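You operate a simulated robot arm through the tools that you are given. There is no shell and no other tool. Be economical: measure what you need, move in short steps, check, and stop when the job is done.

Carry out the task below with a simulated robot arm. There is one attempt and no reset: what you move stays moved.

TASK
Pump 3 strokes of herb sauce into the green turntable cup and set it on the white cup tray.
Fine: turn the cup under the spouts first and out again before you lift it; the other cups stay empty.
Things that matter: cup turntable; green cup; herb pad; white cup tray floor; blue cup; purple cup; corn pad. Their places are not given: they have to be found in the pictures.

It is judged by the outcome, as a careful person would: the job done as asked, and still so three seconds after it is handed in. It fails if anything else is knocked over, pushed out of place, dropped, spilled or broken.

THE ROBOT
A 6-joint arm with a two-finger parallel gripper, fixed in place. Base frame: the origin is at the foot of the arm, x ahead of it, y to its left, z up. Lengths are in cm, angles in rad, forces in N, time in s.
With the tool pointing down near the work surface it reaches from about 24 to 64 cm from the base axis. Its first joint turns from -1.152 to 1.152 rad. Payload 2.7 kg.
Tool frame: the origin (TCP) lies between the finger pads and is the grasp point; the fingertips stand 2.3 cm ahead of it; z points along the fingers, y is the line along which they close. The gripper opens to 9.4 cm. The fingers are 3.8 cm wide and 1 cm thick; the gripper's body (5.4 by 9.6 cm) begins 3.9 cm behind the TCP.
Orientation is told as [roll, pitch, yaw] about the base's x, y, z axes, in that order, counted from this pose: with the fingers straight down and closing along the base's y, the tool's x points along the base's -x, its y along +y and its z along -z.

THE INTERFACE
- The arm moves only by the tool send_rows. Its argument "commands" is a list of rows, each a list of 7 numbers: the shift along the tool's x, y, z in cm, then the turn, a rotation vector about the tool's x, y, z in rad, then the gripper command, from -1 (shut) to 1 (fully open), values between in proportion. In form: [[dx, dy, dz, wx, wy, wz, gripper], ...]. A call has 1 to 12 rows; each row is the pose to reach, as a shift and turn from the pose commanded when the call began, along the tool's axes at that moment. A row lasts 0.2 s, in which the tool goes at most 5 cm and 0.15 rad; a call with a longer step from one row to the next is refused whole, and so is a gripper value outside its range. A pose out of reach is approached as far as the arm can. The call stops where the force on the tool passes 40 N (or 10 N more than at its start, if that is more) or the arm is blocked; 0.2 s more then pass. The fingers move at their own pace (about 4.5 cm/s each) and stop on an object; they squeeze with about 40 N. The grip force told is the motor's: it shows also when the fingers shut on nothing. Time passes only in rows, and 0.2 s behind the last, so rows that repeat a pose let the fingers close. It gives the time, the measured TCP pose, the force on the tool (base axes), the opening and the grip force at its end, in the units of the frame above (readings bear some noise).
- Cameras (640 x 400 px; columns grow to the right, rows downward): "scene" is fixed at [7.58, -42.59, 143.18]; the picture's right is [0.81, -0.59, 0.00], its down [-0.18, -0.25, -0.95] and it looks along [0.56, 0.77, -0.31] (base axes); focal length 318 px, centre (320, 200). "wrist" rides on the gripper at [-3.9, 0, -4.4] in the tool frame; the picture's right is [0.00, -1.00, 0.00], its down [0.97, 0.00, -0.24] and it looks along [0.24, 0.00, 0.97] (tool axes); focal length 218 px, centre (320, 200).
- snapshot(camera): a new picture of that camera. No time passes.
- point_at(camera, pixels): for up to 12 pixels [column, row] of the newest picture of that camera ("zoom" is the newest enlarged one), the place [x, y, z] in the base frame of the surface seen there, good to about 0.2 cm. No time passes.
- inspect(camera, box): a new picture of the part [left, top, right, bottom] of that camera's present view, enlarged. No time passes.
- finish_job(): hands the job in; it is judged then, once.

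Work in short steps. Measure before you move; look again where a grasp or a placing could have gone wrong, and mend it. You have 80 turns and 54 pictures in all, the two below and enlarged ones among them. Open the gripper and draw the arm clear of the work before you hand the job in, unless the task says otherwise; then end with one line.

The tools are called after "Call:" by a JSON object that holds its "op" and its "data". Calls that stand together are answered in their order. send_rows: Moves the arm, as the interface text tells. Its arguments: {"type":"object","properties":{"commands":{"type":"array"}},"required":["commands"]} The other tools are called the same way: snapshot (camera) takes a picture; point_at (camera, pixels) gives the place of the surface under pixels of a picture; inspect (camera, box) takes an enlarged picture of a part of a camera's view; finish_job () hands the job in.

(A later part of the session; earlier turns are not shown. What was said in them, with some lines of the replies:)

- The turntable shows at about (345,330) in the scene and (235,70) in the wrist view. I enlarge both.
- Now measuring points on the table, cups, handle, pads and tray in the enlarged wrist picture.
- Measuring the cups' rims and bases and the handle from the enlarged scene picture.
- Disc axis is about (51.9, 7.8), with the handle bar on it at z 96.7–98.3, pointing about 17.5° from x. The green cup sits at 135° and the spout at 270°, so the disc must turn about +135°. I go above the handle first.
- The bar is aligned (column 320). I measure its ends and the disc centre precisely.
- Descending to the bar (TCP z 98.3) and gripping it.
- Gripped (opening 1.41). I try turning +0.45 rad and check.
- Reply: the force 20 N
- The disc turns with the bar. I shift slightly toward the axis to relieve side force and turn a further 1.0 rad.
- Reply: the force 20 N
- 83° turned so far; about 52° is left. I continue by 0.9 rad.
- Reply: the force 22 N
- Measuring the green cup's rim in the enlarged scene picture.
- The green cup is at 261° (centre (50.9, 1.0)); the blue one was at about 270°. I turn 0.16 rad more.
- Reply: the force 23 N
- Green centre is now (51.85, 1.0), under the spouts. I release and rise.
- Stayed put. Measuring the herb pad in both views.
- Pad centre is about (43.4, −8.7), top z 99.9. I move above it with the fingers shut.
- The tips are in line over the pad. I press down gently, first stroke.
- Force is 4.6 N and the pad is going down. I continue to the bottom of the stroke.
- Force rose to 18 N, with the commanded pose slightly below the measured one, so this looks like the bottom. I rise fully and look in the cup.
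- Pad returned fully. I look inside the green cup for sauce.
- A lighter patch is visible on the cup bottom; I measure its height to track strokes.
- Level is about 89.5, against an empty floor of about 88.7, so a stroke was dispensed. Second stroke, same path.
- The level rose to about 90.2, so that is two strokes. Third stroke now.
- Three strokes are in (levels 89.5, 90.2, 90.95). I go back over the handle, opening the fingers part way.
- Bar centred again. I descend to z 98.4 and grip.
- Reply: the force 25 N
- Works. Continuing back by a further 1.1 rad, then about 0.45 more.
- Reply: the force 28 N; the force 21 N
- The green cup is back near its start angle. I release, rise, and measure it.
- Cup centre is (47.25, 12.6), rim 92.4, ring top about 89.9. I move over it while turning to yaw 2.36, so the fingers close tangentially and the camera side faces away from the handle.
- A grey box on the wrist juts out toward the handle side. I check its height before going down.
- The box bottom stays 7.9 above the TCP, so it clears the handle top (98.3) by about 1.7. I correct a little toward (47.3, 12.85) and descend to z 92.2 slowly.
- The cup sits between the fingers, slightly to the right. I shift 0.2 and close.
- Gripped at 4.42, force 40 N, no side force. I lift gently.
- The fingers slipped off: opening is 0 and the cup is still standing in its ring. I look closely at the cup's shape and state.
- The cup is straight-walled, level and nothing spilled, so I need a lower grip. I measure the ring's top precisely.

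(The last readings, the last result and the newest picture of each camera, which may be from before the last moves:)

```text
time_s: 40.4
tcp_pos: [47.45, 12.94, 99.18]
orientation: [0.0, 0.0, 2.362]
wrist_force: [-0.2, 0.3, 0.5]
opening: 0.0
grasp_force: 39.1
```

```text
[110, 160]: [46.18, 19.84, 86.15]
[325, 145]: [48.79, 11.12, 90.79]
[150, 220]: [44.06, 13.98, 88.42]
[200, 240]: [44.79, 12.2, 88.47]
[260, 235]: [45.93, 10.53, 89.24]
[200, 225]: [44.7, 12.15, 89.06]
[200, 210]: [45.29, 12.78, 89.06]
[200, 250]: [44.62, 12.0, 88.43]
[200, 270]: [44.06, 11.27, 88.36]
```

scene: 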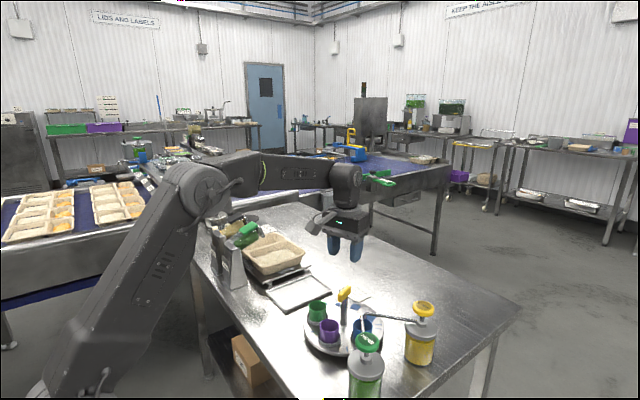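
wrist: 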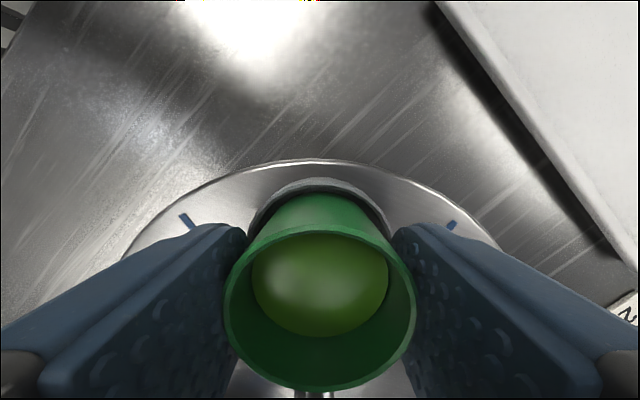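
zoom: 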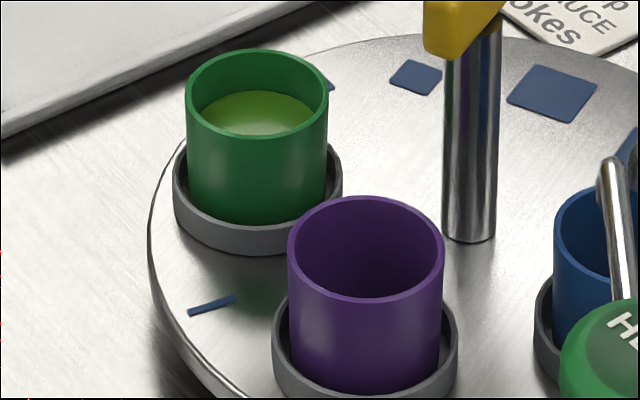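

Ring top is 89.3, while the tips were at 90.0. I reopen and go down to tips about 89.45, watching the force.

Call:
{"op": "send_rows", "data": {"commands": [[0, 0, 0, 0, 0, 0, 0.25], [0, 0, 0, 0, 0, 0, 0.25], [0, 0, 0, 0, 0, 0, 0.25], [0, 0, 0, 0, 0, 0, 0.25], [0, 0, 2.5, 0, 0, 0, 0.25], [0, 0, 4.5, 0, 0, 0, 0.25], [0, 0, 6, 0, 0, 0, 0.25], [0, 0, 7, 0, 0, 0, 0.25], [0, 0, 7.54, 0, 0, 0, 0.25], [0, 0, 7.54, 0, 0, 0, 0.25]]}}

Call:
{"op": "snapshot", "data": {"camera": "wrist"}}

```text
time_s: 42.6
tcp_pos: [47.51, 13.13, 91.62]
orientation: [-0.001, 0.001, 2.36]
wrist_force: [0.9, 0.2, -0.1]
opening: 5.88
grasp_force: 0.1
```

```text
16 pictures are left
```

wrist: 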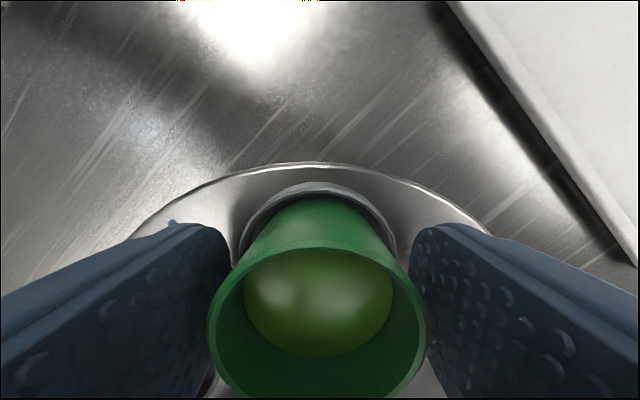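

Well centred with no contact. I close, hold, then lift 1 cm as a test.

Call:
{"op": "send_rows", "data": {"commands": [[0, 0, 0, 0, 0, 0, 0], [0, 0, 0, 0, 0, 0, -0.3], [0, 0, 0, 0, 0, 0, -1], [0, 0, 0, 0, 0, 0, -1], [0, 0, 0, 0, 0, 0, -1], [0, 0, 0, 0, 0, 0, -1]]}}

Call:
{"op": "send_rows", "data": {"commands": [[0, 0, -0.1, 0, 0, 0, -1], [0, 0, -0.3, 0, 0, 0, -1], [0, 0, -0.5, 0, 0, 0, -1], [0, 0, -0.7, 0, 0, 0, -1]]}}

Call:
{"op": "inspect", "data": {"camera": "scene", "box": [260, 240, 400, 345]}}

```text
time_s: 44.0
tcp_pos: [47.43, 12.95, 91.57]
orientation: [-0.001, -0.001, 2.361]
wrist_force: [-0.7, 0.0, -2.2]
opening: 5.73
grasp_force: 45.3
```

```text
time_s: 45.0
tcp_pos: [47.48, 12.96, 92.55]
orientation: [-0.002, 0.002, 2.362]
wrist_force: [0.2, -0.6, 0.3]
opening: 4.38
grasp_force: 40.1
```

```text
3.81 times, centred on (330, 292) of scene
```

zoom: 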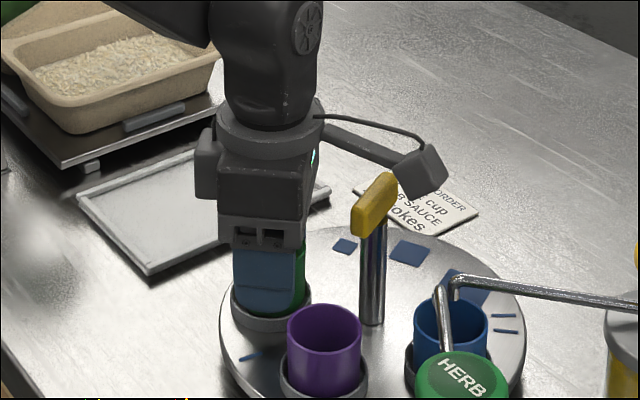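

At 91.6 the fingers first closed on the ring (5.73), then came over it and onto the cup (4.38). I lift another 1 cm slowly and check that the cup follows.

Call:
{"op": "send_rows", "data": {"commands": [[0, 0, 0, 0, 0, 0, -1], [0, 0, -0.1, 0, 0, 0, -1], [0, 0, -0.25, 0, 0, 0, -1], [0, 0, -0.4, 0, 0, 0, -1], [0, 0, -0.55, 0, 0, 0, -1], [0, 0, -0.7, 0, 0, 0, -1]]}}

Call:
{"op": "snapshot", "data": {"camera": "wrist"}}

Call:
{"op": "point_at", "data": {"camera": "wrist", "pixels": [[320, 227], [320, 270], [320, 232]]}}

```text
time_s: 46.4
tcp_pos: [47.38, 13.1, 93.09]
orientation: [-0.003, 0.0, 2.359]
wrist_force: [-0.1, 0.3, -1.0]
opening: 4.35
grasp_force: 39.7
```

```text
14 pictures are left
```

wrist: 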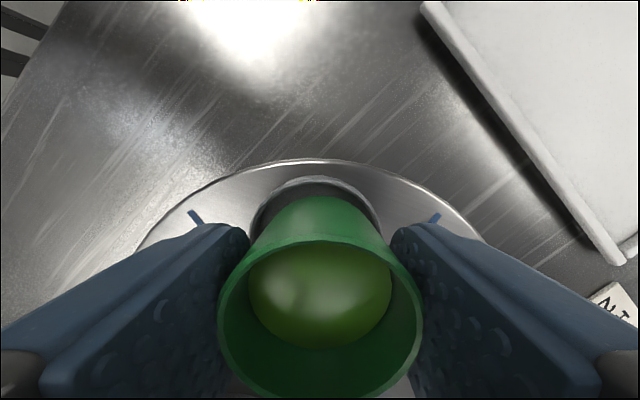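

```text
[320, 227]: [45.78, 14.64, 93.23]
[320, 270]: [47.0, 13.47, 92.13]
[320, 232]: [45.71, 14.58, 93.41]
```

The cup is lifted: rim at 93.4, sauce level up the same 1 cm. I lift 1.6 cm more, slowly.

Call:
{"op": "send_rows", "data": {"commands": [[0, 0, -0.1, 0, 0, 0, -1], [0, 0, -0.3, 0, 0, 0, -1], [0, 0, -0.5, 0, 0, 0, -1], [0, 0, -0.7, 0, 0, 0, -1], [0, 0, -0.9, 0, 0, 0, -1], [0, 0, -1.1, 0, 0, 0, -1], [0, 0, -1.3, 0, 0, 0, -1], [0, 0, -1.5, 0, 0, 0, -1], [0, 0, -1.6, 0, 0, 0, -1]]}}

Call:
{"op": "inspect", "data": {"camera": "wrist", "box": [200, 150, 440, 400]}}

Call:
{"op": "point_at", "data": {"camera": "wrist", "pixels": [[320, 232], [320, 270]]}}

```text
time_s: 48.4
tcp_pos: [47.42, 13.05, 94.68]
orientation: [-0.003, 0.0, 2.361]
wrist_force: [-0.7, -0.1, -0.1]
opening: 4.37
grasp_force: 40.4
```

```text
1.60 times, centred on (320, 275) of wrist
```

zoom: 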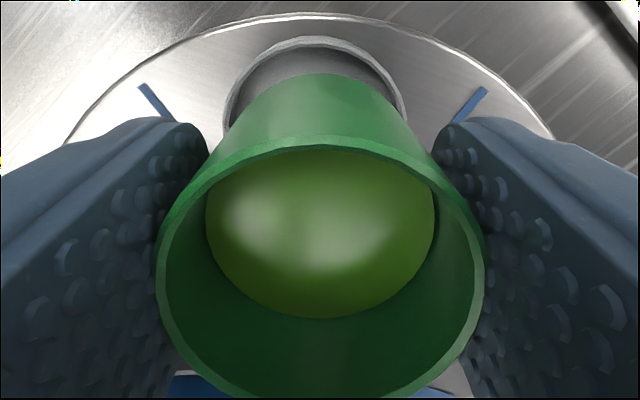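

```text
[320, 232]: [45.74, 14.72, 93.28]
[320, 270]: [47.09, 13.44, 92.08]
```

Checking the cup's height in the new zoom image.

Call:
{"op": "point_at", "data": {"camera": "zoom", "pixels": [[320, 141], [320, 180], [320, 143], [160, 270], [482, 270]]}}

```text
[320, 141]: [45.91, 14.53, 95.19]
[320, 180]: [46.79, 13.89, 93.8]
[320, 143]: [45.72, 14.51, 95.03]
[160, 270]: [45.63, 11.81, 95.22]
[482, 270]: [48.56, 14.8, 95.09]
```

Rim at 95.1: the cup rises with the gripper and is held. I carry it smoothly to above the tray centre (51.8, 28).

Call:
{"op": "send_rows", "data": {"commands": [[-0.15, -0.27, 0, 0, 0, 0, -1], [-0.52, -0.96, 0, 0, 0, 0, -1], [-1.12, -2.06, 0, 0, 0, 0, -1], [-1.86, -3.44, 0, 0, 0, 0, -1], [-2.75, -5.09, 0, 0, 0, 0, -1], [-3.72, -6.87, 0, 0, 0, 0, -1], [-4.69, -8.66, 0, 0, 0, 0, -1], [-5.58, -10.31, 0, 0, 0, 0, -1], [-6.32, -11.69, 0, 0, 0, 0, -1], [-6.92, -12.79, 0, 0, 0, 0, -1], [-7.29, -13.48, 0, 0, 0, 0, -1], [-7.44, -13.75, 0, 0, 0, 0, -1]]}}

Call:
{"op": "inspect", "data": {"camera": "scene", "box": [230, 200, 400, 345]}}

Call:
{"op": "snapshot", "data": {"camera": "wrist"}}

```text
time_s: 51.0
tcp_pos: [51.72, 28.1, 94.75]
orientation: [-0.003, 0.002, 2.362]
wrist_force: [0.0, 1.0, -0.1]
opening: 4.4
grasp_force: 39.9
```

```text
2.76 times, centred on (315, 272) of scene
```

zoom: 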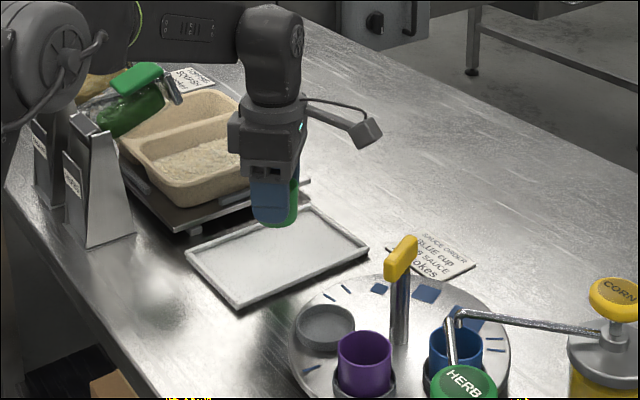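

```text
11 pictures are left
```

wrist: 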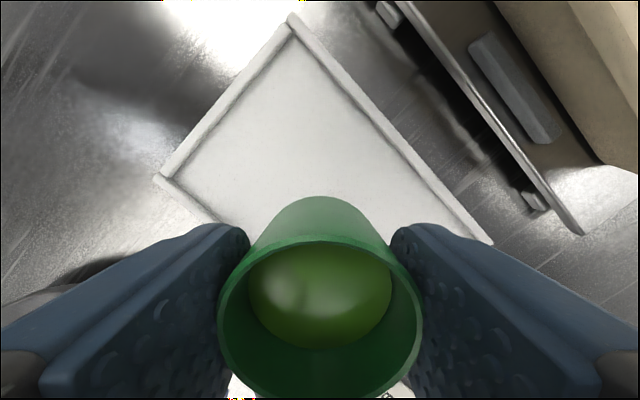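

Held well over the tray, with the cup bottom estimated at about z 91. I descend 4.2 smoothly, then feel for contact.

Call:
{"op": "send_rows", "data": {"commands": [[0, 0, 0.2, 0, 0, 0, -1], [0, 0, 0.7, 0, 0, 0, -1], [0, 0, 1.4, 0, 0, 0, -1], [0, 0, 2.1, 0, 0, 0, -1], [0, 0, 2.8, 0, 0, 0, -1], [0, 0, 3.4, 0, 0, 0, -1], [0, 0, 3.8, 0, 0, 0, -1], [0, 0, 4.05, 0, 0, 0, -1], [0, 0, 4.2, 0, 0, 0, -1]]}}

Call:
{"op": "inspect", "data": {"camera": "scene", "box": [270, 250, 350, 310]}}

```text
time_s: 53.0
tcp_pos: [51.66, 27.94, 90.67]
orientation: [-0.002, -0.001, 2.362]
wrist_force: [0.4, 0.0, -0.7]
opening: 4.38
grasp_force: 40.1
```

```text
6.67 times, centred on (310, 280) of scene
```

zoom: 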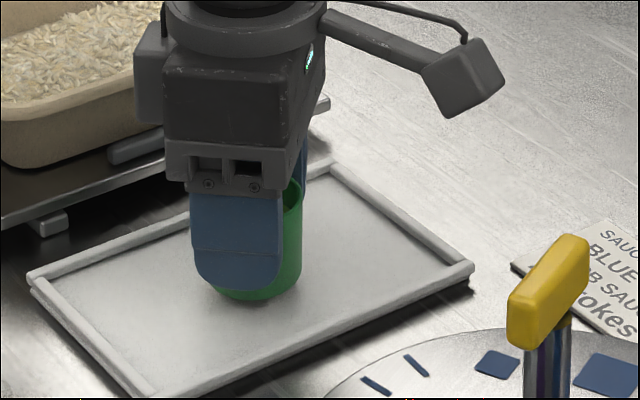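

Close to the floor, no contact yet. I lower in small steps.

Call:
{"op": "send_rows", "data": {"commands": [[0, 0, 0.1, 0, 0, 0, -1], [0, 0, 0.2, 0, 0, 0, -1], [0, 0, 0.3, 0, 0, 0, -1], [0, 0, 0.4, 0, 0, 0, -1], [0, 0, 0.4, 0, 0, 0, -1]]}}

```text
time_s: 54.2
tcp_pos: [51.76, 27.98, 90.25]
orientation: [-0.001, 0.001, 2.361]
wrist_force: [0.2, -0.2, 0.0]
opening: 4.36
grasp_force: 40.0
```

Call:
{"op": "send_rows", "data": {"commands": [[0, 0, 0.08, 0, 0, 0, -1], [0, 0, 0.16, 0, 0, 0, -1], [0, 0, 0.24, 0, 0, 0, -1], [0, 0, 0.24, 0, 0, 0, -1]]}}

Call:
{"op": "inspect", "data": {"camera": "scene", "box": [280, 260, 330, 300]}}

Call:
{"op": "point_at", "data": {"camera": "zoom", "pixels": [[250, 270], [260, 250], [240, 240], [230, 280], [260, 230]]}}

```text
time_s: 55.2
tcp_pos: [51.75, 28.04, 90.04]
orientation: [-0.002, -0.001, 2.362]
wrist_force: [0.3, 0.5, -0.6]
opening: 4.38
grasp_force: 40.0
```

```text
10.00 times, centred on (305, 280) of scene
```

zoom: 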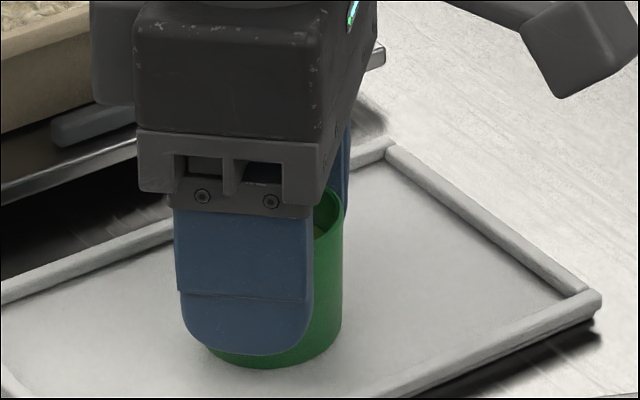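

```text
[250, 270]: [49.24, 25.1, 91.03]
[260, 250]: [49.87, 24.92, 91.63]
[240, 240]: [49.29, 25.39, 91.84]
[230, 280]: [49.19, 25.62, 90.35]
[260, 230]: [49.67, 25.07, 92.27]
```

Call:
{"op": "point_at", "data": {"camera": "zoom", "pixels": [[280, 360], [280, 364], [280, 368], [280, 375], [320, 345], [250, 362]]}}

Call:
{"op": "send_rows", "data": {"commands": [[0, 0, 0.08, 0, 0, 0, -1], [0, 0, 0.16, 0, 0, 0, -1], [0, 0, 0.16, 0, 0, 0, -1]]}}

```text
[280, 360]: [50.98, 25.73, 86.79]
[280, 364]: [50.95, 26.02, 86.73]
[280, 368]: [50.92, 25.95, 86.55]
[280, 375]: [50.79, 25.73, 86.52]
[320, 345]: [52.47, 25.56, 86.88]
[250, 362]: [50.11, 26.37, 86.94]
```

```text
time_s: 56.0
tcp_pos: [51.8, 28.05, 89.92]
orientation: [-0.006, 0.003, 2.361]
wrist_force: [-0.7, 0.6, 11.0]
opening: 4.38
grasp_force: 40.4
```

Contact at 11 N, so the cup is on the tray floor. I ease up 0.1, open, and rise straight up.

Call:
{"op": "send_rows", "data": {"commands": [[0, 0, -0.08, 0, 0, 0, -1], [0, 0, -0.08, 0, 0, 0, 0.05], [0, 0, -0.08, 0, 0, 0, 0.3], [0, 0, -0.08, 0, 0, 0, 0.4], [0, 0, -0.08, 0, 0, 0, 0.4], [0, 0, -1.5, 0, 0, 0, 0.4], [0, 0, -4, 0, 0, 0, 0.4], [0, 0, -8, 0, 0, 0, 0.4], [0, 0, -12, 0, 0, 0, 0.4]]}}

Call:
{"op": "inspect", "data": {"camera": "scene", "box": [250, 230, 410, 350]}}

Call:
{"op": "snapshot", "data": {"camera": "wrist"}}

```text
time_s: 58.0
tcp_pos: [51.71, 27.84, 101.7]
orientation: [-0.003, 0.0, 2.362]
wrist_force: [-0.7, 0.3, 0.4]
opening: 6.6
grasp_force: 0.1
```

```text
3.33 times, centred on (330, 290) of scene
```

zoom: 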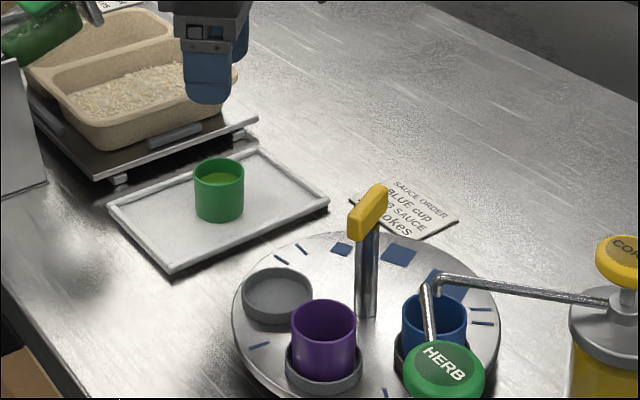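

```text
7 pictures are left
```

wrist: 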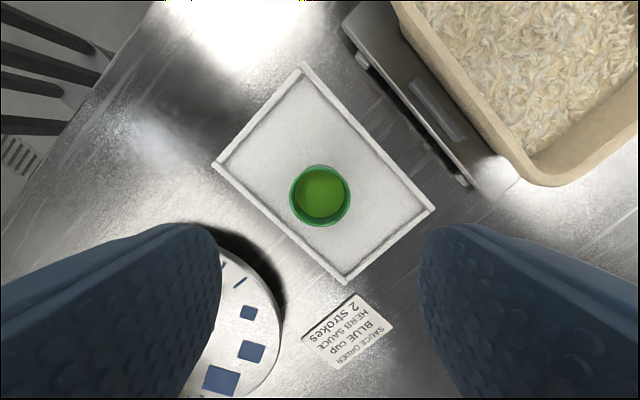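

The green cup stands upright on the tray, its sauce intact and the other cups undisturbed. I raise the arm clear.

Call:
{"op": "send_rows", "data": {"commands": [[0, 0, -4, 0, 0, 0, 0.5], [0, 0, -8, 0, 0, 0, 1], [0, 0, -12, 0, 0, 0, 1], [0, 0, -15, 0, 0, 0, 1], [0, 0, -15, 0, 0, 0, 1]]}}

Call:
{"op": "snapshot", "data": {"camera": "scene"}}

```text
time_s: 59.2
tcp_pos: [50.88, 27.32, 116.37]
orientation: [0.0, 0.0, 2.361]
wrist_force: [0.0, -0.1, 0.8]
opening: 9.42
grasp_force: 0.1
out of reach, approached as far as the arm can: row 4, 5
```

```text
6 pictures are left
```

scene: 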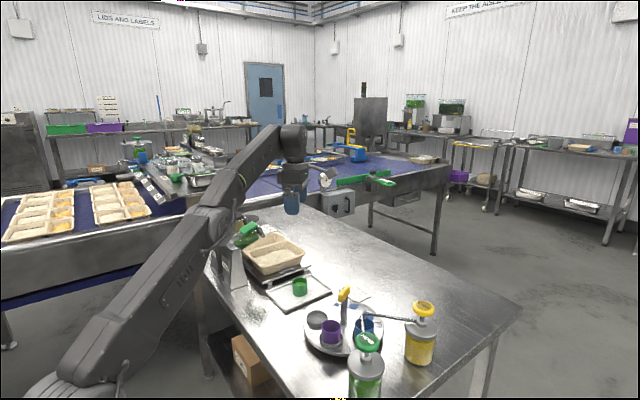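

The arm is clear and everything is in place, so I hand in.

Call:
{"op": "finish_job", "data": {}}

```text
The job is handed in.
```

The green cup has 3 strokes of herb sauce and stands upright on the white cup tray; it was turned under the spouts and out again before lifting, and the blue and purple cups were never under the herb spout during a stroke. My first lift slipped off the rim, but nothing spilled and the second grip held.
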